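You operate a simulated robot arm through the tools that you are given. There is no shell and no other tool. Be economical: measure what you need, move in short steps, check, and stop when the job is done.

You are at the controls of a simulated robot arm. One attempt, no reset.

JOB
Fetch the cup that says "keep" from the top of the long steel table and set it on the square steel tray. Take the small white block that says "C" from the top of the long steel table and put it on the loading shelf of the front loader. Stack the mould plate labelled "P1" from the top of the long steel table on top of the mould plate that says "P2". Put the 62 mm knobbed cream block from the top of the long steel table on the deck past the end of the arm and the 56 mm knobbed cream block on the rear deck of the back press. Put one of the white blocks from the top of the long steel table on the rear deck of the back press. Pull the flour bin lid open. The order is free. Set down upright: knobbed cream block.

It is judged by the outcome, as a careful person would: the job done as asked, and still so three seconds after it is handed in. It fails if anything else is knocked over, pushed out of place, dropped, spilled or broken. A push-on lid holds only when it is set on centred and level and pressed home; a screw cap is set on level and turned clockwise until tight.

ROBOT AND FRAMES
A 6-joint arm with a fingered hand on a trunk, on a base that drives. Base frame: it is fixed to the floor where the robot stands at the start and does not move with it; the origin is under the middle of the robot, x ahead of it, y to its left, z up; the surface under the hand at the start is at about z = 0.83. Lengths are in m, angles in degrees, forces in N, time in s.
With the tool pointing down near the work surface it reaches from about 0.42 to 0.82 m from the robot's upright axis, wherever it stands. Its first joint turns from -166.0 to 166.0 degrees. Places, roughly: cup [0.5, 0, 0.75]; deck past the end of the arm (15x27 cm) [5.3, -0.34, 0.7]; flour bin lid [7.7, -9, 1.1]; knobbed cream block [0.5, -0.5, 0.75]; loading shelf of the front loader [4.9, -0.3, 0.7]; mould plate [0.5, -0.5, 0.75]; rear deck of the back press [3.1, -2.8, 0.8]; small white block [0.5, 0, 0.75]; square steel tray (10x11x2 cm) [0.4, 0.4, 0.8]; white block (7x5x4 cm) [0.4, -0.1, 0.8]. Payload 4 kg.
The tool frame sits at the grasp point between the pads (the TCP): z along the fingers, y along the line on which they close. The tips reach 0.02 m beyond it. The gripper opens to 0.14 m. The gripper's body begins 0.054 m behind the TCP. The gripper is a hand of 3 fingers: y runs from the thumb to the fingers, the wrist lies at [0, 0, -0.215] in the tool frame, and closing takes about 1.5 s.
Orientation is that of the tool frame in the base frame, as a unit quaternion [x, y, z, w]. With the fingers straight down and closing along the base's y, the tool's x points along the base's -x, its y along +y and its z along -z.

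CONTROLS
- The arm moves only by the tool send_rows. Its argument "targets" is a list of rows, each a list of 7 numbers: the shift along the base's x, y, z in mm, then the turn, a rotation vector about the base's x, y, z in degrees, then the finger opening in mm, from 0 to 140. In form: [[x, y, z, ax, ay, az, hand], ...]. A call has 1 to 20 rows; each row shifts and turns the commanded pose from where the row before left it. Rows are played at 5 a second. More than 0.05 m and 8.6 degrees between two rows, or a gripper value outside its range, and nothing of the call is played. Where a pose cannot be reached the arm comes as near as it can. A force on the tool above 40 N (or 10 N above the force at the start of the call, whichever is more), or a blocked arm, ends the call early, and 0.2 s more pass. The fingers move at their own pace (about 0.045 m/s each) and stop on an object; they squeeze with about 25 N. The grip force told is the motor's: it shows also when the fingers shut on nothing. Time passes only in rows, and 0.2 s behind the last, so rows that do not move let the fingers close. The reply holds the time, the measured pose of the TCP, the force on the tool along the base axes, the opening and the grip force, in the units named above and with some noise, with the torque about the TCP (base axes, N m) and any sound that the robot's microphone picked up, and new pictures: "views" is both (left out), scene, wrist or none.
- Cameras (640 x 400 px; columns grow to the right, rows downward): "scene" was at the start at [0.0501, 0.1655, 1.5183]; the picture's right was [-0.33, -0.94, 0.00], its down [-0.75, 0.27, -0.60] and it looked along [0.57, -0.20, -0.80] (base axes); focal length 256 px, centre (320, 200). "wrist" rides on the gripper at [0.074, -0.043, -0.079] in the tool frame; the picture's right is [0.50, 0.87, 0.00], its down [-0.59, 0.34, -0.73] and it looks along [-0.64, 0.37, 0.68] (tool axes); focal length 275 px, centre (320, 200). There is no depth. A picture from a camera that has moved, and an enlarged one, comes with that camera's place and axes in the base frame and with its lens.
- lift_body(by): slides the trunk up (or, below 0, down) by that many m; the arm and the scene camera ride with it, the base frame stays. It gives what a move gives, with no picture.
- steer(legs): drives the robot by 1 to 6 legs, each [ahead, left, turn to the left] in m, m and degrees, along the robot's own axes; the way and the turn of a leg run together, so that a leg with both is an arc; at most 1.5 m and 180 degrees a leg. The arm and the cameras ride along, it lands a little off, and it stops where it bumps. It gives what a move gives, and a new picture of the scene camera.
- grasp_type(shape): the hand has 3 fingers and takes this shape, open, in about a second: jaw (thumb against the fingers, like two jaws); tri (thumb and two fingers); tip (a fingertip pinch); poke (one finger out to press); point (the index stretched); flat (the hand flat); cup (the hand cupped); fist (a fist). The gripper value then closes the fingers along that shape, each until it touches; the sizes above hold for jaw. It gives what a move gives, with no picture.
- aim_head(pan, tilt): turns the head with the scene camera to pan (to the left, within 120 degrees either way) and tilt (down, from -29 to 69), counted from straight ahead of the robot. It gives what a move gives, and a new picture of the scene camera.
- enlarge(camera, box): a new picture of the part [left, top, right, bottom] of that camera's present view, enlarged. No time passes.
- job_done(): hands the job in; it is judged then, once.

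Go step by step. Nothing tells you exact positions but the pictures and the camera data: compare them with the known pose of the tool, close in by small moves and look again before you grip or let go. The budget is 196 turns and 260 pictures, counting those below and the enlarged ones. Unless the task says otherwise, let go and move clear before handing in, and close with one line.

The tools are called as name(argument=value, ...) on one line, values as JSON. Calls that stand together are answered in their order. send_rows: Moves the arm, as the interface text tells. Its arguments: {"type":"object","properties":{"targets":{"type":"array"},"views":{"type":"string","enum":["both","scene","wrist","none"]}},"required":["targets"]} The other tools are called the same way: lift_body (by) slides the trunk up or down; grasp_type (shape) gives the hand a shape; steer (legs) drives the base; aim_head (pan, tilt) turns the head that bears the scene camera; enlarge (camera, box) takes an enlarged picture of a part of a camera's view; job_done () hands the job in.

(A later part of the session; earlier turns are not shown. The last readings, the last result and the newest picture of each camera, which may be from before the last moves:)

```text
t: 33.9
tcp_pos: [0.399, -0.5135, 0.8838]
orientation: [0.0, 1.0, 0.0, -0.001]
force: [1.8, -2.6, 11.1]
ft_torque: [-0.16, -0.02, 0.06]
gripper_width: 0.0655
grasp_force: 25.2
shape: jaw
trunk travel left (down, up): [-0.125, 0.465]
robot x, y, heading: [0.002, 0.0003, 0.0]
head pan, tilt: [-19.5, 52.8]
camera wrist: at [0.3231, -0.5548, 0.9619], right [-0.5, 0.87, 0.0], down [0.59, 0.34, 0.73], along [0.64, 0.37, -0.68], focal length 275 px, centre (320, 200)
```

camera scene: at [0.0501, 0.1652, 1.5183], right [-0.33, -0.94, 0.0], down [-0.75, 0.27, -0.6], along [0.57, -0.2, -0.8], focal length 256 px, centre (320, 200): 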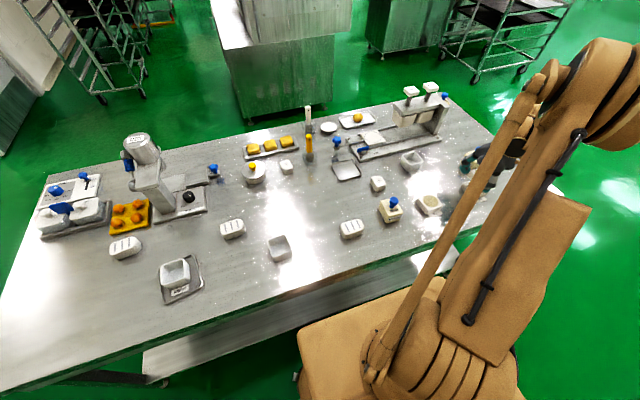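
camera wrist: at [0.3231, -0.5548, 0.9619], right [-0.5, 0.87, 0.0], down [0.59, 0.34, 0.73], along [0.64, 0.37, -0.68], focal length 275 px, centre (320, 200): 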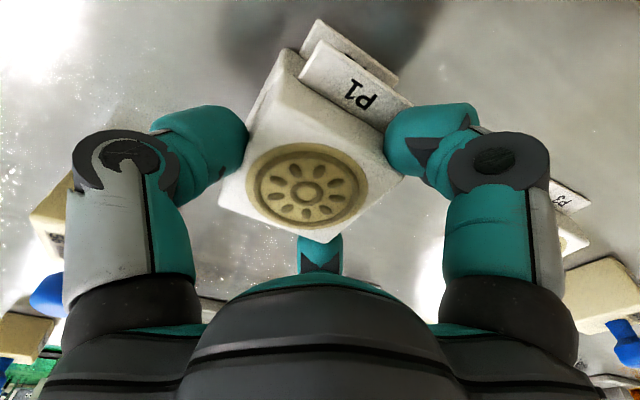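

In contact with 11 N. Release and rise.

send_rows(targets=[[0, 0, 0, 0, 0, 0, 75], [0, 0, 0, 0, 0, 0, 90], [0, 0, 0, 0, 0, 0, 100], [0, 0, 30, 0, 0, 0, 110], [0, 0, 40, 0, 0, 0, 140], [0, 0, 40, 0, 0, 0, 140], [0, 20, 20, 0, 0, 0, 140], [0, 0, 0, 0, 0, 0, 140]])

enlarge(camera="scene", box=[440, 140, 540, 220])

```text
t: 35.7
tcp_pos: [0.4002, -0.4934, 1.0128]
orientation: [0.0, 1.0, 0.0, 0.0]
force: [-0.7, 1.0, -0.4]
ft_torque: [0.03, 0.03, 0.0]
gripper_width: 0.1402
grasp_force: 0.0
shape: jaw
trunk travel left (down, up): [-0.125, 0.465]
robot x, y, heading: [-0.0014, 0.0014, 0.0]
head pan, tilt: [-19.5, 52.8]
camera scene: at [0.0502, 0.1651, 1.5183], right [-0.33, -0.94, 0.0], down [-0.75, 0.27, -0.6], along [0.57, -0.2, -0.8], focal length 256 px, centre (320, 200)
camera wrist: at [0.3246, -0.5353, 1.0914], right [-0.5, 0.87, 0.0], down [0.59, 0.34, 0.73], along [0.64, 0.37, -0.68], focal length 275 px, centre (320, 200)
```

scene: 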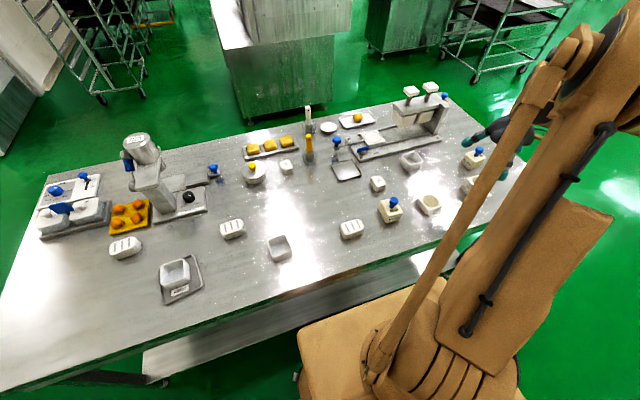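
wrist: 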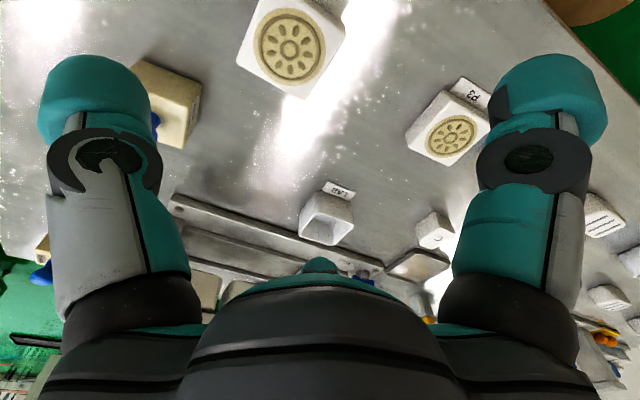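

```text
5.00 times, centred on (490, 180) of scene
camera zoom: at [0.0502, 0.1651, 1.5183], right [-0.33, -0.94, 0.0], down [-0.75, 0.27, -0.6], along [0.57, -0.2, -0.8], focal length 1278 px, centre (-530, 300)
```

zoom: 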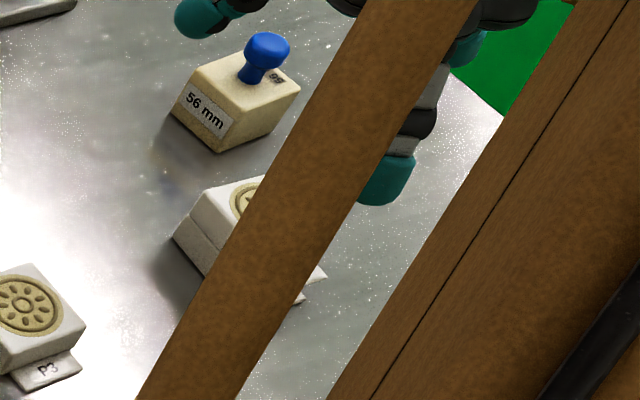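

P1 sits neatly on P2. Next, the 56 mm block near (0.51, -0.60): move above it and look.

send_rows(targets=[[30, -30, 10, 0, 0, 0, 140], [30, -30, 0, 0, 0, 0, 140], [30, -30, 0, 0, 0, 0, 140], [22, -17, 0, 0, 0, 0, 140], [0, 0, 0, 0, 0, 0, 140]])

enlarge(camera="scene", box=[440, 120, 540, 200])

```text
t: 36.9
tcp_pos: [0.5121, -0.6002, 1.0245]
orientation: [0.0, 1.0, 0.0, 0.0]
force: [0.3, 0.0, 0.4]
ft_torque: [0.01, -0.01, -0.02]
gripper_width: 0.1399
grasp_force: 0.1
shape: jaw
trunk travel left (down, up): [-0.125, 0.465]
robot x, y, heading: [0.0001, -0.0025, -0.2]
head pan, tilt: [-19.5, 52.8]
camera scene: at [0.05, 0.1654, 1.5183], right [-0.33, -0.94, 0.0], down [-0.75, 0.27, -0.6], along [0.57, -0.2, -0.8], focal length 256 px, centre (320, 200)
camera wrist: at [0.4364, -0.642, 1.1015], right [-0.5, 0.87, 0.0], down [0.59, 0.34, 0.73], along [0.64, 0.37, -0.68], focal length 275 px, centre (320, 200)
```

scene: 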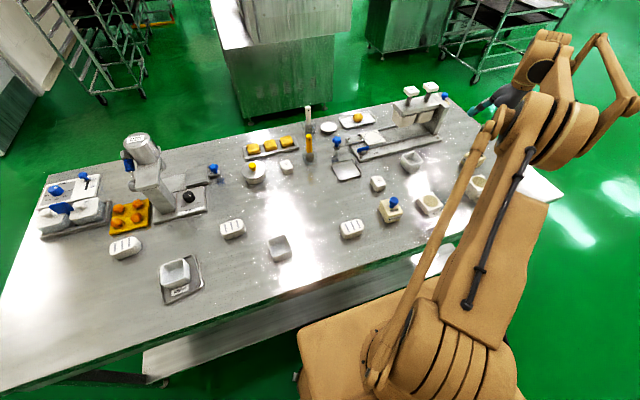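
wrist: 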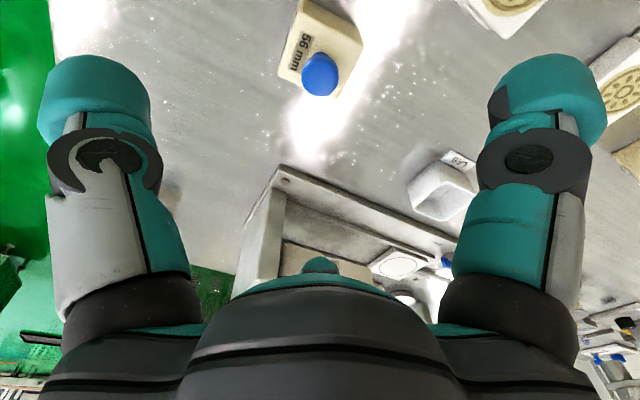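

```text
5.00 times, centred on (490, 160) of scene
camera zoom: at [0.05, 0.1654, 1.5183], right [-0.33, -0.94, 0.0], down [-0.75, 0.27, -0.6], along [0.57, -0.2, -0.8], focal length 1278 px, centre (-530, 400)
```

zoom: 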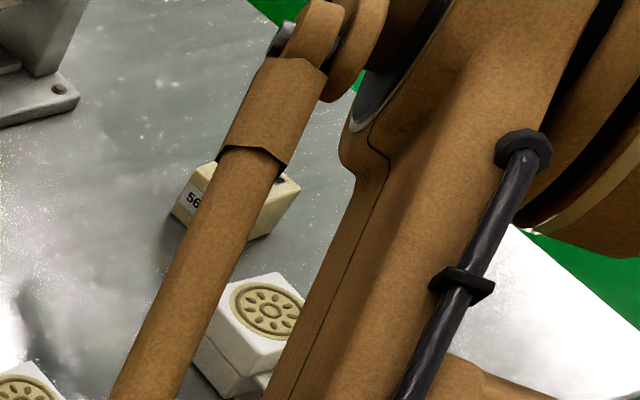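

The 56 mm block's knob is at about (0.511, -0.599), top z about 0.90. I'll lower over it with fingers open and check halfway.

send_rows(targets=[[-1, 1, -40, 0, 0, 0, 140], [0, 0, -40, 0, 0, 0, 140], [0, 0, -30, 0, 0, 0, 140], [0, 0, -20, 0, 0, 0, 140], [0, 0, 0, 0, 0, 0, 140]], views="wrist")

```text
t: 38.1
tcp_pos: [0.5087, -0.597, 0.8908]
orientation: [0.0, 1.0, 0.0, 0.0]
force: [-1.4, 0.3, 0.1]
ft_torque: [0.02, 0.01, 0.02]
gripper_width: 0.1399
grasp_force: 0.1
shape: jaw
trunk travel left (down, up): [-0.125, 0.465]
robot x, y, heading: [-0.0008, 0.0005, 0.2]
head pan, tilt: [-19.5, 52.8]
camera wrist: at [0.4343, -0.6403, 0.9701], right [-0.5, 0.87, 0.0], down [0.59, 0.34, 0.73], along [0.64, 0.37, -0.68], focal length 275 px, centre (320, 200)
```

wrist: 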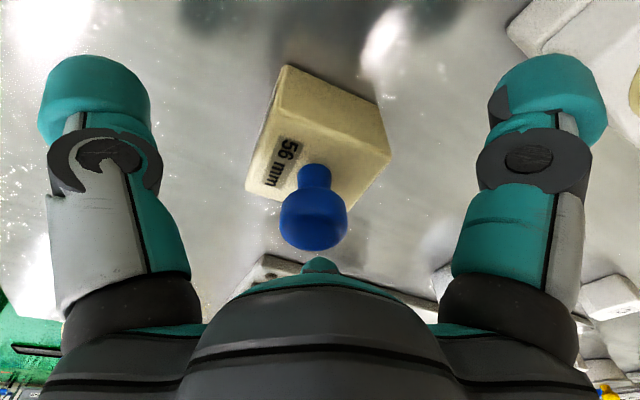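

Well centred. Lower to 0.862 and close on the body.

send_rows(targets=[[0, 0, -15, 0, 0, 0, 140], [0, 0, -13, 0, 0, 0, 140], [0, 0, 0, 0, 0, 0, 80], [0, 0, 0, 0, 0, 0, 60], [0, 0, 0, 0, 0, 0, 45], [0, 0, 0, 0, 0, 0, 45], [0, 0, 0, 0, 0, 0, 45], [0, 0, 0, 0, 0, 0, 40], [0, 0, 0, 0, 0, 0, 40], [0, 0, 0, 0, 0, 0, 40]], views="wrist")

```text
t: 40.3
tcp_pos: [0.5098, -0.5985, 0.8647]
orientation: [-0.001, 1.0, 0.0, 0.0]
force: [0.4, 0.0, 0.7]
ft_torque: [-0.01, -0.01, 0.03]
gripper_width: 0.0538
grasp_force: 24.7
shape: jaw
trunk travel left (down, up): [-0.125, 0.465]
robot x, y, heading: [-0.0016, -0.0004, 0.1]
head pan, tilt: [-19.5, 52.8]
camera wrist: at [0.4348, -0.6401, 0.9436], right [-0.5, 0.87, 0.0], down [0.59, 0.34, 0.73], along [0.64, 0.37, -0.68], focal length 275 px, centre (320, 200)
```

wrist: 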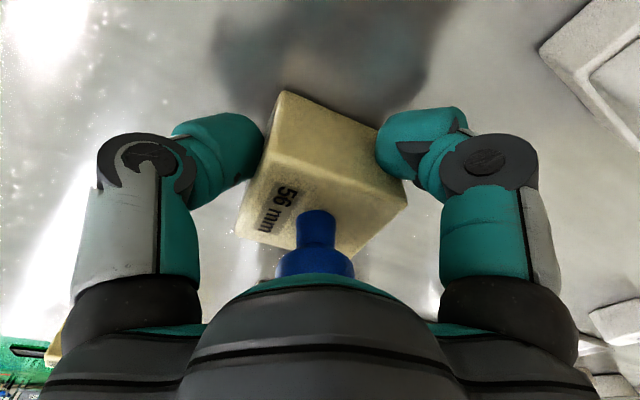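

Gripped the 56 mm block. I'll lift it and survey the room with the head.

send_rows(targets=[[0, 0, 40, 0, 0, 0, 40], [0, 0, 45, 0, 0, 0, 40], [-5, 20, 45, 0, 0, 0, 40], [-10, 40, 20, 0, 0, 0, 40], [-10, 45, 0, 0, 0, 0, 40], [-5, 45, 0, 0, 0, 0, 40], [0, 45, 0, 0, 0, 0, 40], [0, 45, 0, 0, 0, 0, 40], [0, 45, 0, 0, 0, 0, 40], [0, 45, 0, 0, 0, 0, 40]], views="wrist")

aim_head(pan=-45, tilt=10)

aim_head(pan=10, tilt=10)

aim_head(pan=-100, tilt=15)

```text
t: 42.5
tcp_pos: [0.4823, -0.2673, 1.0151]
orientation: [0.0, 1.0, 0.0, -0.001]
force: [-0.2, 0.1, -1.1]
ft_torque: [-0.01, -0.02, -0.01]
gripper_width: 0.0533
grasp_force: 25.4
shape: jaw
trunk travel left (down, up): [-0.125, 0.465]
robot x, y, heading: [-0.0008, -0.0012, -0.2]
head pan, tilt: [-19.5, 52.8]
camera wrist: at [0.4064, -0.3079, 1.0937], right [-0.5, 0.87, 0.0], down [0.59, 0.34, 0.73], along [0.64, 0.37, -0.68], focal length 275 px, centre (320, 200)
```

wrist: 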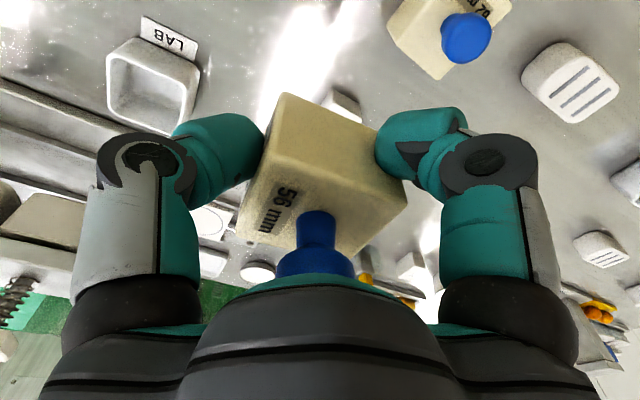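

```text
t: 43.6
tcp_pos: [0.4824, -0.2678, 1.014]
orientation: [-0.001, 1.0, 0.0, 0.0]
force: [0.9, -0.2, -1.0]
ft_torque: [-0.03, 0.0, 0.02]
gripper_width: 0.0535
grasp_force: 24.9
shape: jaw
trunk travel left (down, up): [-0.125, 0.465]
robot x, y, heading: [0.0023, -0.0004, 0.0]
head pan, tilt: [-45.0, 10.0]
camera scene: at [0.046, 0.1246, 1.5838], right [-0.71, -0.71, 0.0], down [-0.12, 0.12, -0.98], along [0.7, -0.7, -0.17], focal length 256 px, centre (320, 200)
```

scene: 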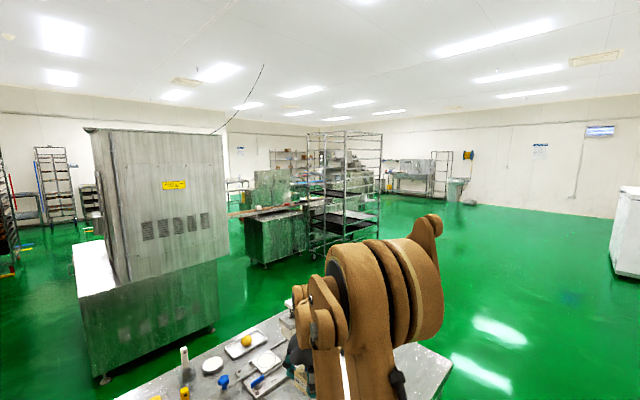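

```text
t: 44.8
tcp_pos: [0.4818, -0.2675, 1.0157]
orientation: [0.0, 1.0, 0.0, -0.001]
force: [0.0, -0.6, -0.7]
ft_torque: [0.02, 0.0, 0.01]
gripper_width: 0.0536
grasp_force: 24.8
shape: jaw
trunk travel left (down, up): [-0.125, 0.465]
robot x, y, heading: [0.0, -0.0003, 0.1]
head pan, tilt: [10.0, 10.0]
camera scene: at [0.0718, 0.2064, 1.5839], right [0.17, -0.98, 0.0], down [-0.17, -0.03, -0.98], along [0.97, 0.17, -0.17], focal length 256 px, centre (320, 200)
```

scene: 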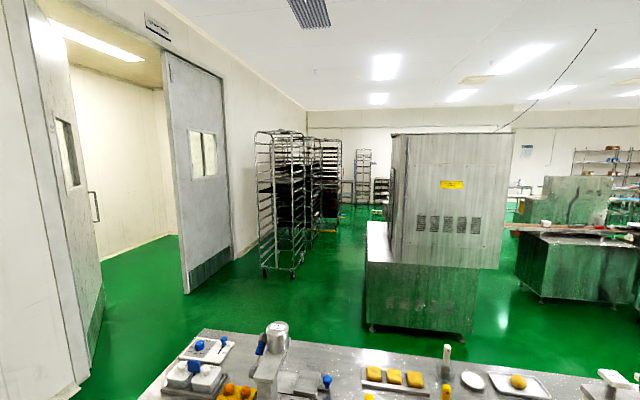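

```text
t: 46.7
tcp_pos: [0.4816, -0.266, 1.0141]
orientation: [0.0, 1.0, 0.0, 0.0]
force: [0.6, 0.7, -1.0]
ft_torque: [-0.01, 0.02, 0.01]
gripper_width: 0.0531
grasp_force: 24.8
shape: jaw
trunk travel left (down, up): [-0.125, 0.465]
robot x, y, heading: [-0.0032, -0.0012, -0.0]
head pan, tilt: [-100.0, 15.0]
camera scene: at [-0.0359, 0.0983, 1.5758], right [-0.98, 0.17, 0.0], down [0.04, 0.26, -0.97], along [-0.17, -0.95, -0.26], focal length 256 px, centre (320, 200)
```

scene: 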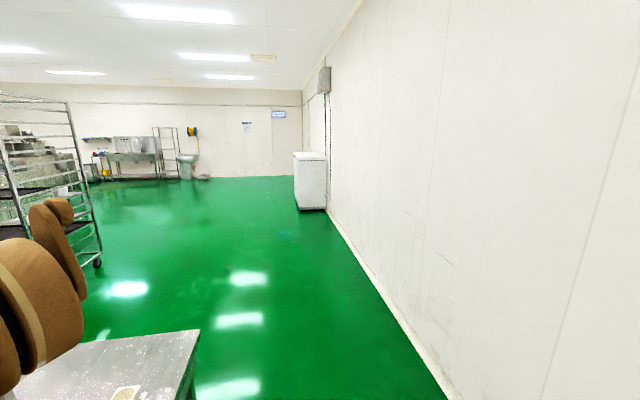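

I see a large cabinet ahead and a counter plus racks toward (3, -2.8). Let me zoom that way to identify the back press.

aim_head(pan=-45, tilt=15)

enlarge(camera="scene", box=[220, 100, 400, 260])

```text
t: 48.0
tcp_pos: [0.4812, -0.2671, 1.0152]
orientation: [0.001, 1.0, -0.001, 0.0]
force: [0.4, 0.2, -0.9]
ft_torque: [0.01, 0.02, -0.03]
gripper_width: 0.0532
grasp_force: 25.1
shape: jaw
trunk travel left (down, up): [-0.125, 0.465]
robot x, y, heading: [-0.0012, 0.0021, 0.3]
head pan, tilt: [-45.0, 15.0]
camera scene: at [0.0462, 0.1242, 1.5757], right [-0.71, -0.71, 0.0], down [-0.18, 0.18, -0.97], along [0.68, -0.68, -0.26], focal length 256 px, centre (320, 200)
```

scene: 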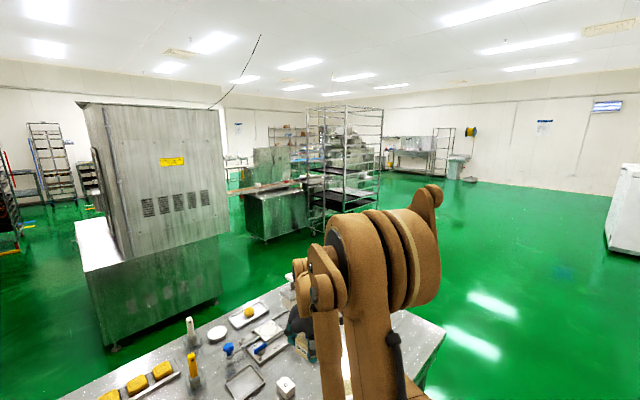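

```text
2.50 times, centred on (310, 180) of scene
camera zoom: at [0.0462, 0.1242, 1.5757], right [-0.71, -0.71, 0.0], down [-0.18, 0.18, -0.97], along [0.68, -0.68, -0.26], focal length 639 px, centre (345, 250)
```

zoom: 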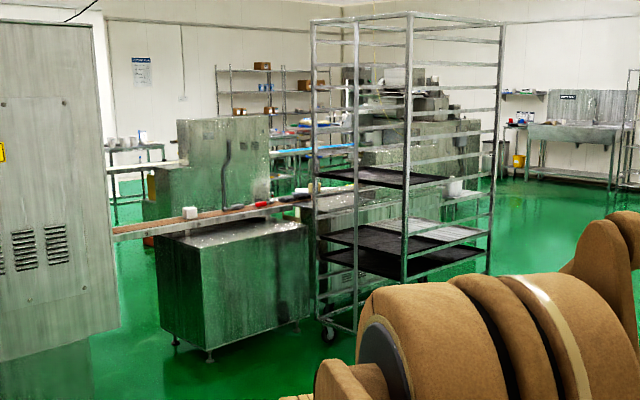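

The press area lies behind the rack. I'll strafe right past the table end, then drive ahead and look again.

steer(legs=[[0, -1.45, 0], [1.2, 0, 0]])

enlarge(camera="scene", box=[160, 80, 480, 280])

```text
t: 60.9
tcp_pos: [1.676, -1.7265, 1.0153]
orientation: [-0.001, 1.0, 0.0, 0.0]
force: [-0.5, 0.6, -0.6]
ft_torque: [0.01, 0.01, 0.02]
gripper_width: 0.0534
grasp_force: 25.0
shape: jaw
trunk travel left (down, up): [-0.125, 0.465]
robot x, y, heading: [1.1984, -1.4633, -0.1]
head pan, tilt: [-45.0, 15.0]
camera scene: at [1.2404, -1.3368, 1.5757], right [-0.7, -0.71, 0.0], down [-0.18, 0.18, -0.97], along [0.69, -0.68, -0.26], focal length 256 px, centre (320, 200)
```

scene: 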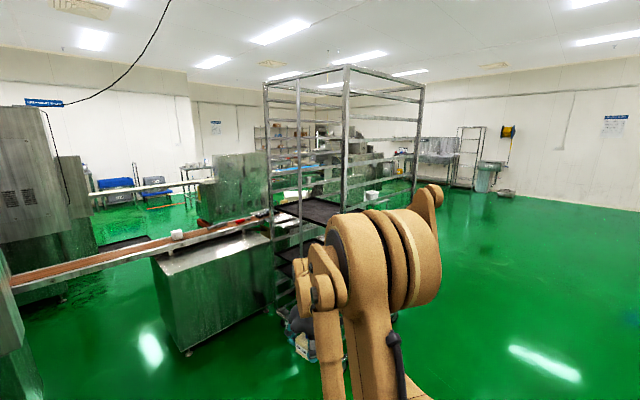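

```text
2.00 times, centred on (320, 180) of scene
camera zoom: at [1.2404, -1.3368, 1.5757], right [-0.7, -0.71, 0.0], down [-0.18, 0.18, -0.97], along [0.69, -0.68, -0.26], focal length 511 px, centre (320, 240)
```

zoom: 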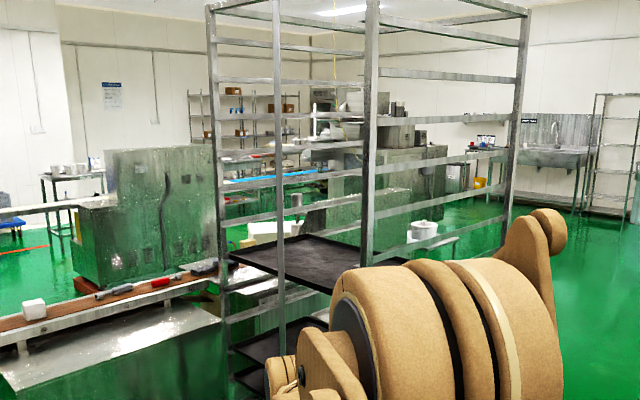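

The target deck seems to be just east of the rack. I'll go around south and look.

steer(legs=[[0, -1.5, 0], [0, -1.0, 0]])

aim_head(pan=20, tilt=15)

```text
t: 73.0
tcp_pos: [1.7408, -4.197, 1.0144]
orientation: [-0.012, 1.0, 0.001, 0.0]
force: [-0.3, -1.0, -1.1]
ft_torque: [0.01, -0.04, -0.03]
gripper_width: 0.0534
grasp_force: 24.8
shape: jaw
trunk travel left (down, up): [-0.125, 0.465]
robot x, y, heading: [1.2551, -3.9443, 1.3]
head pan, tilt: [-45.0, 15.0]
camera scene: at [1.2954, -3.8166, 1.5758], right [-0.69, -0.72, 0.0], down [-0.19, 0.18, -0.97], along [0.7, -0.67, -0.26], focal length 256 px, centre (320, 200)
```

scene: 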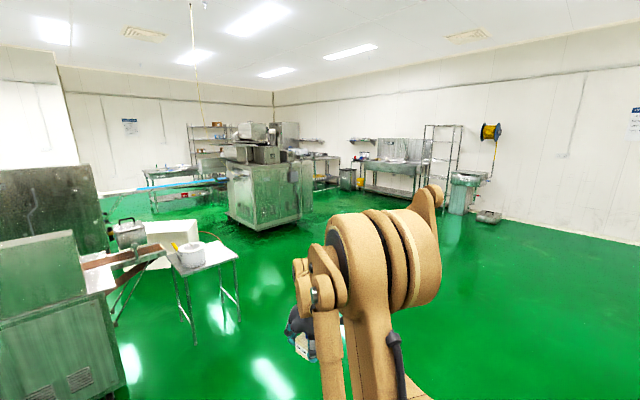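

```text
t: 74.4
tcp_pos: [1.7402, -4.196, 1.0146]
orientation: [-0.013, 1.0, 0.0, -0.001]
force: [-0.4, 0.5, -0.9]
ft_torque: [0.0, 0.02, -0.01]
gripper_width: 0.0537
grasp_force: 24.6
shape: jaw
trunk travel left (down, up): [-0.125, 0.465]
robot x, y, heading: [1.2576, -3.9453, 1.6]
head pan, tilt: [20.0, 15.0]
camera scene: at [1.3148, -3.7178, 1.5757], right [0.36, -0.93, 0.0], down [-0.24, -0.09, -0.97], along [0.9, 0.35, -0.26], focal length 256 px, centre (320, 200)
```

scene: 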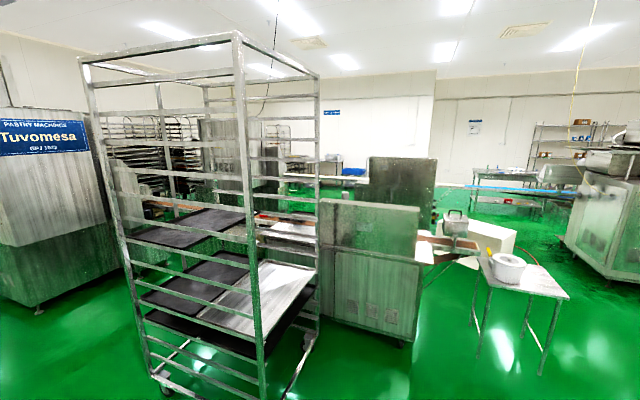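

Zooming at the expected place of the rear deck.

enlarge(camera="scene", box=[240, 150, 480, 300])

```text
2.67 times, centred on (360, 225) of scene
camera zoom: at [1.3148, -3.7178, 1.5757], right [0.36, -0.93, 0.0], down [-0.24, -0.09, -0.97], along [0.9, 0.35, -0.26], focal length 682 px, centre (213, 133)
```

zoom: 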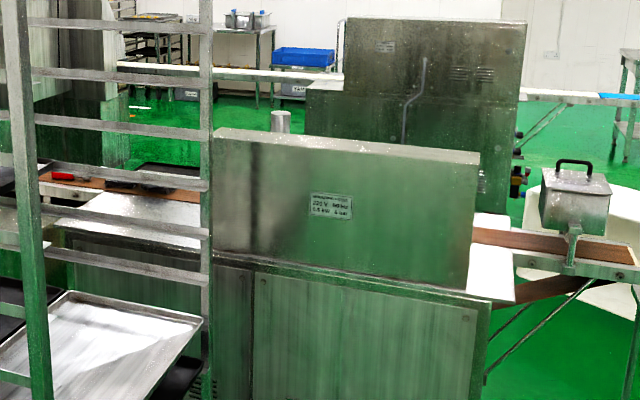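

The rear deck (silver surface in front of the belt, north of the "220V" panel) is best reached from the north side of the rack. I'll go back and look from near (2.1, -1.8).

steer(legs=[[0, 1.1, 0], [0, 1.05, -1.6], [0.85, 0, 0]])

aim_head(pan=-30, tilt=30)

```text
t: 89.0
tcp_pos: [2.5412, -2.1129, 1.0154]
orientation: [0.013, 1.0, 0.001, 0.0]
force: [-0.7, -0.2, -1.0]
ft_torque: [0.05, 0.01, 0.0]
gripper_width: 0.0535
grasp_force: 24.8
shape: jaw
trunk travel left (down, up): [-0.125, 0.465]
robot x, y, heading: [2.07, -1.8325, -1.3]
head pan, tilt: [20.0, 15.0]
camera scene: at [2.1424, -1.6119, 1.5757], right [0.32, -0.95, 0.0], down [-0.25, -0.08, -0.97], along [0.92, 0.31, -0.26], focal length 256 px, centre (320, 200)
```

scene: 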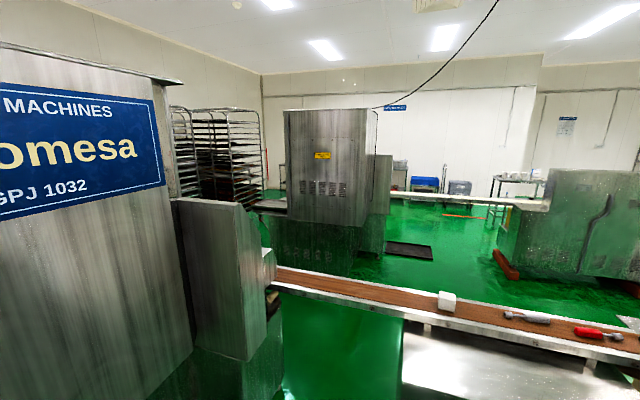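

```text
t: 90.2
tcp_pos: [2.5428, -2.1125, 1.015]
orientation: [0.013, 1.0, 0.0, 0.001]
force: [0.0, -0.2, -1.4]
ft_torque: [0.02, 0.02, -0.01]
gripper_width: 0.0536
grasp_force: 24.8
shape: jaw
trunk travel left (down, up): [-0.125, 0.465]
robot x, y, heading: [2.0664, -1.8314, -1.4]
head pan, tilt: [-30.0, 30.0]
camera scene: at [2.1307, -1.6887, 1.5515], right [-0.52, -0.85, 0.0], down [-0.43, 0.26, -0.87], along [0.74, -0.45, -0.5], focal length 256 px, centre (320, 200)
```

scene: 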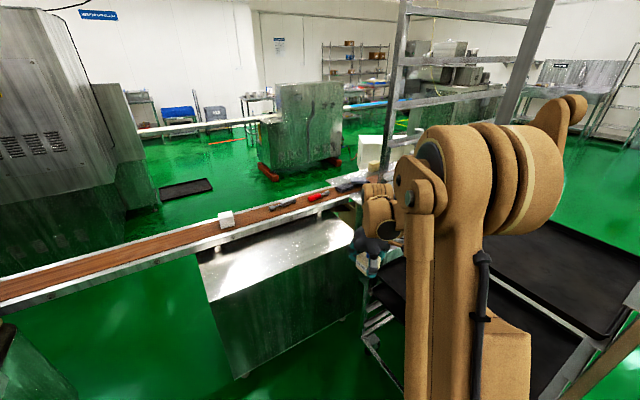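

The arm blocks part of the counter. I'll shift the hand left and look again.

send_rows(targets=[[-5, 45, 0, 0, 0, 0, 40], [-5, 45, 0, 0, 0, 0, 40], [0, 48, 0, 0, 0, 0, 40], [0, 48, 0, 0, 0, 0, 40], [0, 48, 0, 0, 0, 0, 40], [0, 48, 0, 0, 0, 0, 40], [0, 48, 0, 0, 0, 0, 40], [0, 48, 0, 0, 0, 0, 40], [0, 48, 0, 0, 0, 0, 40], [0, 48, 0, 0, 0, 0, 40]], views="scene")

enlarge(camera="scene", box=[180, 150, 420, 300])

```text
t: 92.4
tcp_pos: [2.5319, -1.6369, 1.0137]
orientation: [0.012, 1.0, 0.0, -0.001]
force: [0.4, 0.0, -1.5]
ft_torque: [-0.01, -0.02, -0.04]
gripper_width: 0.0532
grasp_force: 25.0
shape: jaw
trunk travel left (down, up): [-0.125, 0.465]
robot x, y, heading: [2.0665, -1.8335, -1.6]
head pan, tilt: [-30.0, 30.0]
camera scene: at [2.1308, -1.6876, 1.5514], right [-0.52, -0.85, 0.0], down [-0.43, 0.26, -0.87], along [0.74, -0.45, -0.5], focal length 256 px, centre (320, 200)
```

scene: 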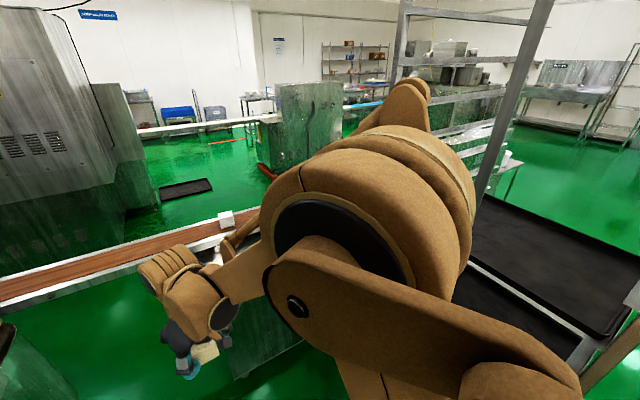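

```text
2.67 times, centred on (300, 225) of scene
camera zoom: at [2.1308, -1.6876, 1.5514], right [-0.52, -0.85, 0.0], down [-0.43, 0.26, -0.87], along [0.74, -0.45, -0.5], focal length 682 px, centre (373, 133)
```

zoom: 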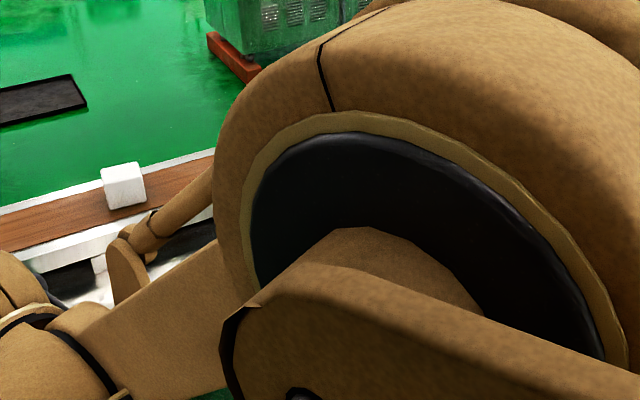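

Elbow blocks it now. I'll put the hand back right, then shift left and turn right so the deck lies left of the arm.

send_rows(targets=[[0, -45, 10, 0, 0, 0, 40], [0, -45, 10, 0, 0, 0, 40], [0, -48, 10, 0, 0, 0, 40], [0, -48, 0, 0, 0, 0, 40], [0, -48, 0, 0, 0, 0, 40], [0, -48, 0, 0, 0, 0, 40], [0, -48, 0, 0, 0, 0, 40], [0, -48, 0, 0, 0, 0, 40], [0, -48, 0, 0, 0, 0, 40], [0, -48, 0, 0, 0, 0, 40]], views="none")

steer(legs=[[0.05, 0.35, 0], [0, 0, -50]])

aim_head(pan=12, tilt=35)

```text
t: 94.6
tcp_pos: [2.533, -2.1126, 1.0467]
orientation: [0.013, 1.0, 0.0, 0.0]
force: [0.0, 0.6, -1.7]
ft_torque: [0.01, -0.02, -0.01]
gripper_width: 0.053
grasp_force: 25.1
shape: jaw
trunk travel left (down, up): [-0.125, 0.465]
robot x, y, heading: [2.0696, -1.8315, -1.5]
head pan, tilt: [-30.0, 30.0]
```

```text
t: 99.1
tcp_pos: [2.2087, -2.0239, 1.047]
orientation: [0.438, 0.899, 0.0, -0.001]
force: [1.3, -0.2, -1.1]
ft_torque: [0.03, 0.0, -0.02]
gripper_width: 0.0531
grasp_force: 25.0
shape: jaw
trunk travel left (down, up): [-0.125, 0.465]
robot x, y, heading: [2.1277, -1.488, -51.8]
head pan, tilt: [-30.0, 30.0]
camera scene: at [2.2776, -1.4446, 1.5515], right [-0.99, -0.14, 0.0], down [-0.07, 0.5, -0.87], along [0.12, -0.86, -0.5], focal length 256 px, centre (320, 200)
```

scene: 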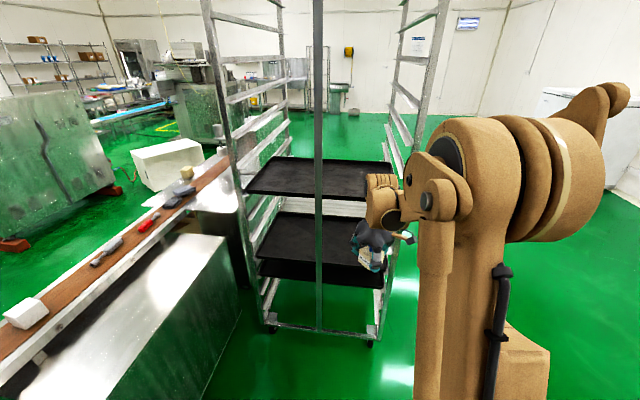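

```text
t: 100.2
tcp_pos: [2.2078, -2.0227, 1.0462]
orientation: [0.438, 0.899, 0.0, 0.0]
force: [0.2, 0.4, -1.0]
ft_torque: [0.03, 0.0, 0.01]
gripper_width: 0.0527
grasp_force: 24.6
shape: jaw
trunk travel left (down, up): [-0.125, 0.465]
robot x, y, heading: [2.1291, -1.4877, -51.7]
head pan, tilt: [12.0, 35.0]
camera scene: at [2.3325, -1.4116, 1.5437], right [-0.64, -0.77, 0.0], down [-0.44, 0.37, -0.82], along [0.63, -0.53, -0.57], focal length 256 px, centre (320, 200)
```

scene: 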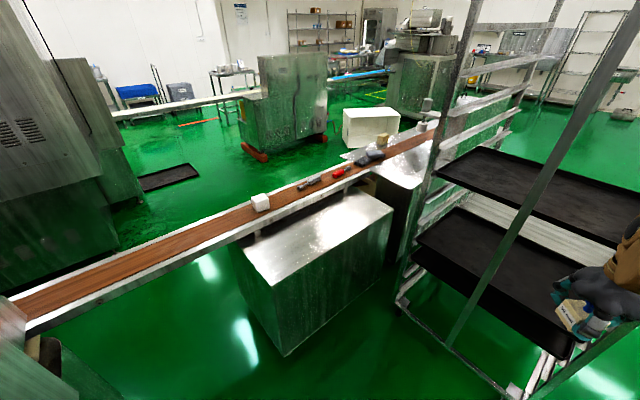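

Now it's clear: a front counter, then a separate unit with its own deck right next to the rack, around (3.1, -2.7). Zoom in.

enlarge(camera="scene", box=[320, 100, 480, 240])

```text
2.86 times, centred on (400, 170) of scene
camera zoom: at [2.3325, -1.4116, 1.5437], right [-0.64, -0.77, 0.0], down [-0.44, 0.37, -0.82], along [0.63, -0.53, -0.57], focal length 730 px, centre (91, 286)
```

zoom: 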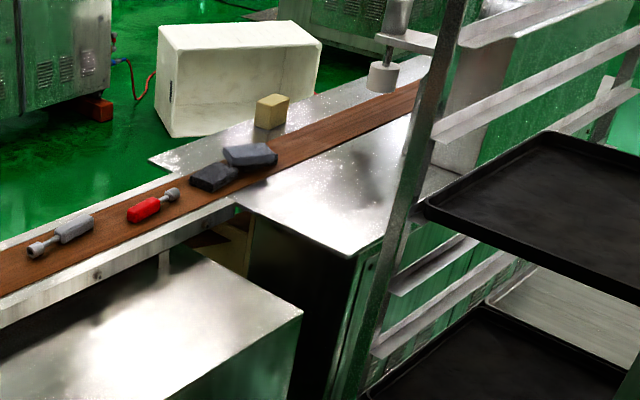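

The rack blocks access to that deck from the west, so I'll approach from the east, around the north end of the cabinet. Turn to face north, sidestep into the corridor and drive north.

steer(legs=[[0, 0, 141.7], [0, 0.57, 0], [1.3, 0, 0]])

aim_head(pan=-50, tilt=20)

```text
t: 115.2
tcp_pos: [1.8752, 0.265, 1.046]
orientation: [-0.699, 0.715, 0.0, 0.0]
force: [-0.2, -0.9, -1.2]
ft_torque: [0.02, -0.04, 0.0]
gripper_width: 0.0527
grasp_force: 25.2
shape: jaw
trunk travel left (down, up): [-0.125, 0.465]
robot x, y, heading: [1.5958, -0.1951, 88.5]
head pan, tilt: [12.0, 35.0]
camera scene: at [1.3917, -0.1276, 1.5437], right [0.98, 0.19, 0.0], down [0.11, -0.56, -0.82], along [-0.15, 0.8, -0.57], focal length 256 px, centre (320, 200)
```

scene: 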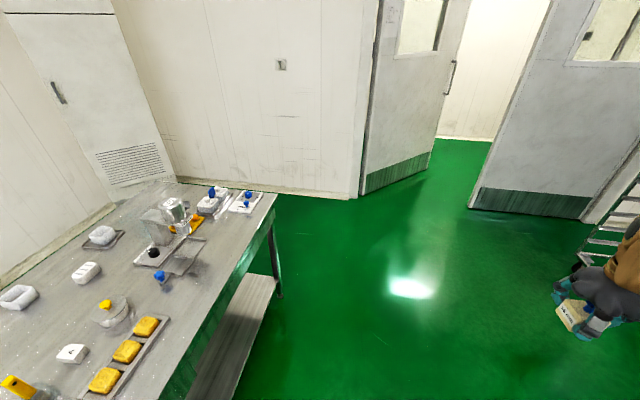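

```text
t: 116.6
tcp_pos: [1.8763, 0.2658, 1.0461]
orientation: [-0.699, 0.715, 0.0, 0.0]
force: [-1.2, 0.0, -0.8]
ft_torque: [-0.01, -0.03, -0.01]
gripper_width: 0.0525
grasp_force: 25.3
shape: jaw
trunk travel left (down, up): [-0.125, 0.465]
robot x, y, heading: [1.5955, -0.2003, 88.6]
head pan, tilt: [-50.0, 20.0]
camera scene: at [1.4806, -0.1561, 1.5676], right [0.63, -0.78, 0.0], down [-0.27, -0.21, -0.94], along [0.73, 0.59, -0.34], focal length 256 px, centre (320, 200)
```

scene: 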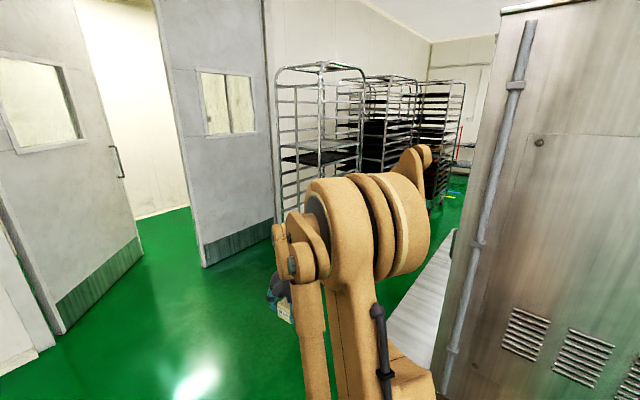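

The aisle north of the cabinet looks passable at y about 0.6. I'll move up, turn to face east, and look.

steer(legs=[[0.78, 0.1, 0], [0, 0, -88.5]])

aim_head(pan=0, tilt=20)

```text
t: 124.7
tcp_pos: [1.9774, 0.3093, 1.046]
orientation: [0.018, 1.0, 0.0, 0.0]
force: [0.2, -0.1, -0.9]
ft_torque: [0.0, 0.03, -0.04]
gripper_width: 0.0527
grasp_force: 25.2
shape: jaw
trunk travel left (down, up): [-0.125, 0.465]
robot x, y, heading: [1.5142, 0.59, -2.1]
head pan, tilt: [-50.0, 20.0]
camera scene: at [1.5593, 0.7084, 1.5676], right [-0.79, -0.62, 0.0], down [-0.21, 0.27, -0.94], along [0.58, -0.74, -0.34], focal length 256 px, centre (320, 200)
```

scene: 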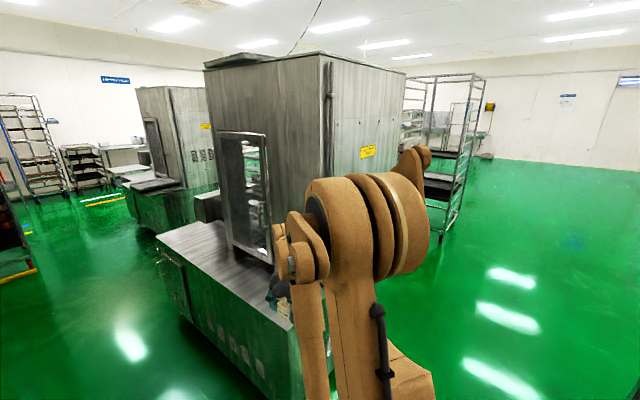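

```text
t: 125.9
tcp_pos: [1.9771, 0.3083, 1.0452]
orientation: [0.017, 1.0, 0.001, 0.0]
force: [0.0, 0.3, -1.3]
ft_torque: [0.0, -0.01, 0.03]
gripper_width: 0.0525
grasp_force: 25.4
shape: jaw
trunk travel left (down, up): [-0.125, 0.465]
robot x, y, heading: [1.5122, 0.5935, -1.8]
head pan, tilt: [0.0, 20.0]
camera scene: at [1.595, 0.7786, 1.5676], right [-0.03, -1.0, 0.0], down [-0.34, 0.01, -0.94], along [0.94, -0.03, -0.34], focal length 256 px, centre (320, 200)
```

scene: 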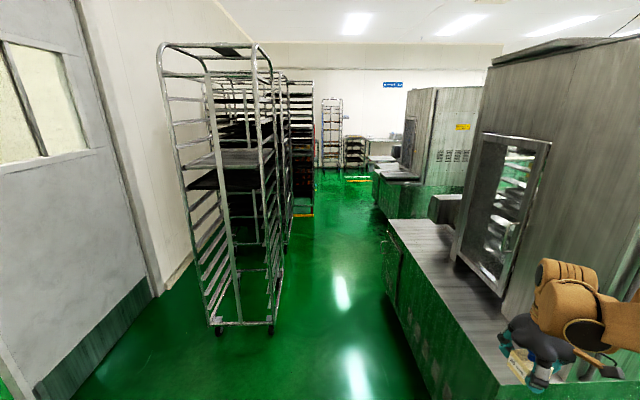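

Aisle centre is at y about 0.67. Drive east and look right.

steer(legs=[[0.2, 0.1, 1.8], [1.5, 0, 0], [0.4, 0, 0]])

aim_head(pan=-60, tilt=30)

```text
t: 136.7
tcp_pos: [4.0889, 0.3809, 1.0462]
orientation: [0.01, 1.0, 0.0, -0.001]
force: [0.1, -0.1, -2.1]
ft_torque: [0.03, 0.02, -0.06]
gripper_width: 0.0525
grasp_force: 25.2
shape: jaw
trunk travel left (down, up): [-0.125, 0.465]
robot x, y, heading: [3.6234, 0.6618, -1.2]
head pan, tilt: [0.0, 20.0]
camera scene: at [3.7001, 0.8472, 1.5675], right [-0.02, -1.0, 0.0], down [-0.34, 0.01, -0.94], along [0.94, -0.02, -0.34], focal length 256 px, centre (320, 200)
```

scene: 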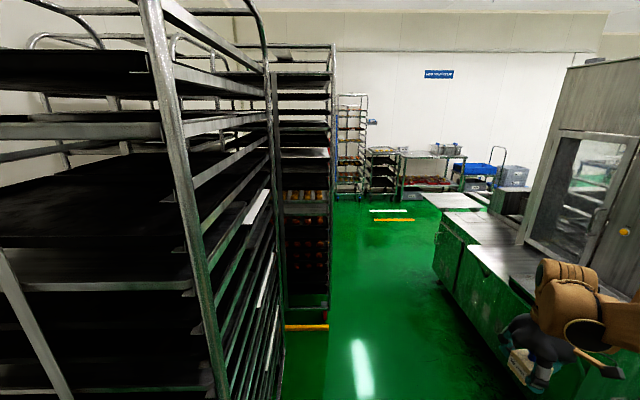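

```text
t: 138.0
tcp_pos: [4.0882, 0.3826, 1.0463]
orientation: [0.009, 1.0, 0.0, 0.0]
force: [0.1, -0.8, -0.9]
ft_torque: [0.04, 0.02, 0.01]
gripper_width: 0.0526
grasp_force: 25.0
shape: jaw
trunk travel left (down, up): [-0.125, 0.465]
robot x, y, heading: [3.6236, 0.6569, -0.9]
head pan, tilt: [-60.0, 30.0]
camera scene: at [3.65, 0.7699, 1.5515], right [-0.88, -0.48, 0.0], down [-0.24, 0.44, -0.87], along [0.42, -0.76, -0.5], focal length 256 px, centre (320, 200)
```

scene: 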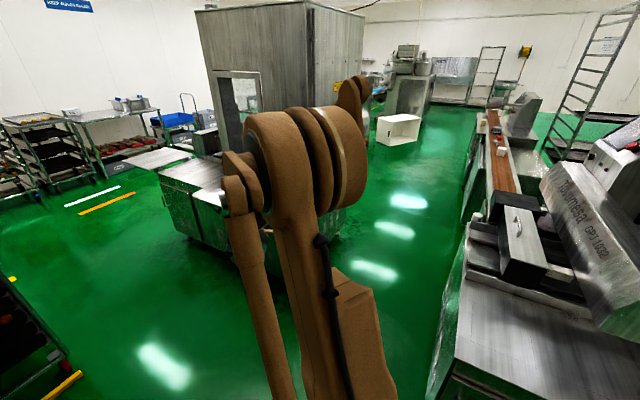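

The north-south corridor east of the belt is clear. Turn south, sidestep east and drive down.

steer(legs=[[0.2, 0, 0], [0, 0, -89], [1.5, 0, 0], [1.2, 0, 0]])

aim_head(pan=-60, tilt=30)

```text
t: 156.1
tcp_pos: [3.5148, -2.5043, 1.046]
orientation: [0.711, 0.703, 0.0, 0.0]
force: [-0.5, -0.2, -1.3]
ft_torque: [0.0, -0.01, -0.04]
gripper_width: 0.0522
grasp_force: 24.3
shape: jaw
trunk travel left (down, up): [-0.125, 0.465]
robot x, y, heading: [3.7856, -2.036, -90.7]
head pan, tilt: [-60.0, 30.0]
camera scene: at [3.8973, -2.0616, 1.5515], right [-0.49, 0.87, 0.0], down [0.44, 0.25, -0.87], along [-0.75, -0.43, -0.5], focal length 256 px, centre (320, 200)
```

scene: 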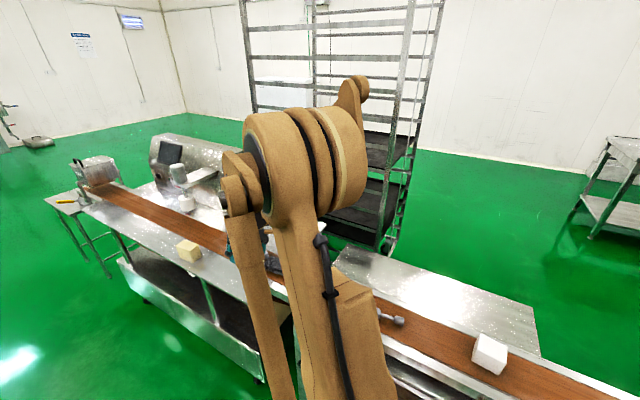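

```text
t: 156.7
tcp_pos: [3.5139, -2.5043, 1.0466]
orientation: [0.71, 0.704, 0.0, 0.0]
force: [0.3, -0.1, -1.1]
ft_torque: [0.0, 0.0, 0.0]
gripper_width: 0.0524
grasp_force: 24.2
shape: jaw
trunk travel left (down, up): [-0.125, 0.465]
robot x, y, heading: [3.788, -2.0367, -90.2]
head pan, tilt: [-60.0, 30.0]
camera scene: at [3.8973, -2.0613, 1.5515], right [-0.49, 0.87, 0.0], down [0.44, 0.25, -0.87], along [-0.75, -0.43, -0.5], focal length 256 px, centre (320, 200)
```

scene: 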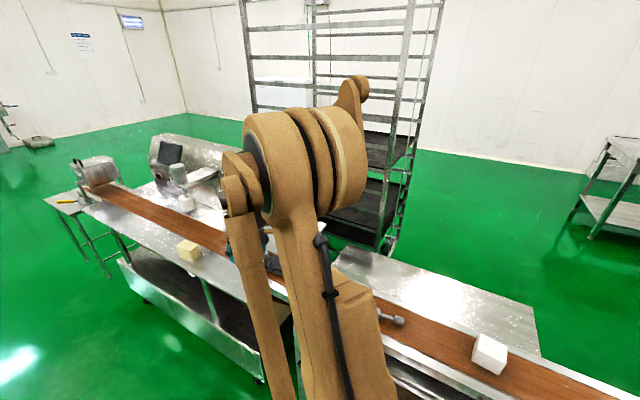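

I'll move a bit east and south, then turn west to face the press deck.

steer(legs=[[0, 0.1, 0], [0.62, 0, 0], [0, 0, -89.5]])

aim_head(pan=5, tilt=45)

```text
t: 164.7
tcp_pos: [3.4108, -2.3818, 1.0458]
orientation: [1.0, -0.002, -0.001, -0.001]
force: [0.1, -0.2, -1.1]
ft_torque: [-0.01, 0.0, -0.01]
gripper_width: 0.0522
grasp_force: 25.4
shape: jaw
trunk travel left (down, up): [-0.125, 0.465]
robot x, y, heading: [3.8776, -2.6504, 179.5]
head pan, tilt: [-60.0, 30.0]
camera scene: at [3.854, -2.7632, 1.5515], right [0.87, 0.49, 0.0], down [0.25, -0.43, -0.87], along [-0.43, 0.75, -0.5], focal length 256 px, centre (320, 200)
```

scene: 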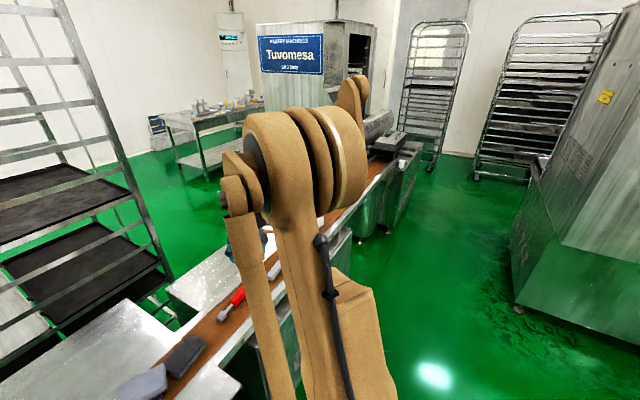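

```text
t: 166.1
tcp_pos: [3.4104, -2.3823, 1.0462]
orientation: [1.0, -0.002, 0.0, 0.0]
force: [-0.3, -0.1, -0.8]
ft_torque: [-0.05, 0.02, 0.0]
gripper_width: 0.0519
grasp_force: 25.3
shape: jaw
trunk travel left (down, up): [-0.125, 0.465]
robot x, y, heading: [3.8807, -2.6514, 179.5]
head pan, tilt: [5.0, 45.0]
camera scene: at [3.8176, -2.8484, 1.5289], right [-0.08, 1.0, 0.0], down [0.7, 0.06, -0.71], along [-0.7, -0.06, -0.71], focal length 256 px, centre (320, 200)
```

scene: 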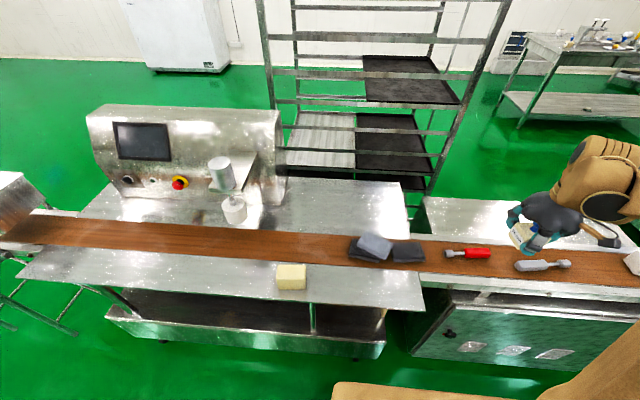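

The rear deck is the bare plate right of the press head, spanning about x 2.98–3.26, y -2.95–-2.59. I'll bring the block over (3.12, -2.69).

send_rows(targets=[[-32, -34, 0, 0, 0, 0, 40], [-32, -34, 0, 0, 0, 0, 40], [-32, -34, 0, 0, 0, 0, 40], [-32, -34, 0, 0, 0, 0, 40], [-32, -34, 0, 0, 0, 0, 40], [-32, -34, 0, 0, 0, 0, 40], [-32, -34, 0, 0, 0, 0, 40], [-32, -34, 0, 0, 0, 0, 40], [-32, -34, 0, 0, 0, 0, 40], [0, 0, -40, 0, 0, 0, 40], [0, 0, -40, 0, 0, 0, 40], [0, 0, 0, 0, 0, 0, 40]])

```text
t: 168.7
tcp_pos: [3.1225, -2.6909, 0.9649]
orientation: [1.0, -0.002, 0.0, 0.0]
force: [-0.4, 0.5, -0.5]
ft_torque: [0.0, -0.02, -0.01]
gripper_width: 0.0521
grasp_force: 24.8
shape: jaw
trunk travel left (down, up): [-0.125, 0.465]
robot x, y, heading: [3.8836, -2.6553, 179.8]
head pan, tilt: [5.0, 45.0]
camera scene: at [3.8174, -2.8488, 1.5289], right [-0.08, 1.0, 0.0], down [0.71, 0.06, -0.71], along [-0.7, -0.06, -0.71], focal length 256 px, centre (320, 200)
camera wrist: at [3.1957, -2.6474, 1.0429], right [0.49, -0.87, 0.0], down [-0.59, -0.34, 0.73], along [-0.64, -0.36, -0.68], focal length 275 px, centre (320, 200)
```

scene: 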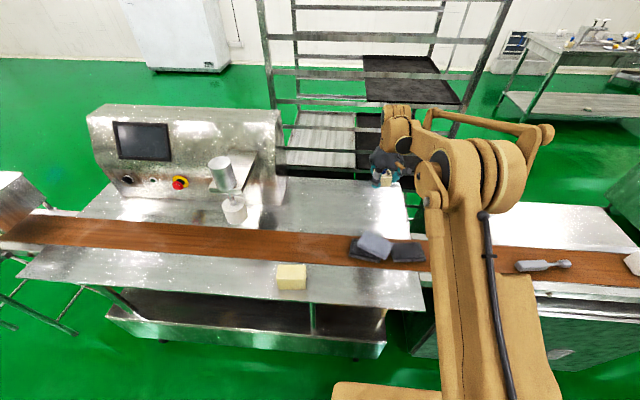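
wrist: 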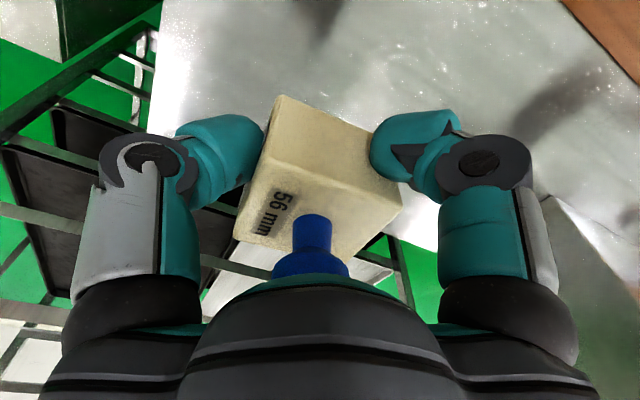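

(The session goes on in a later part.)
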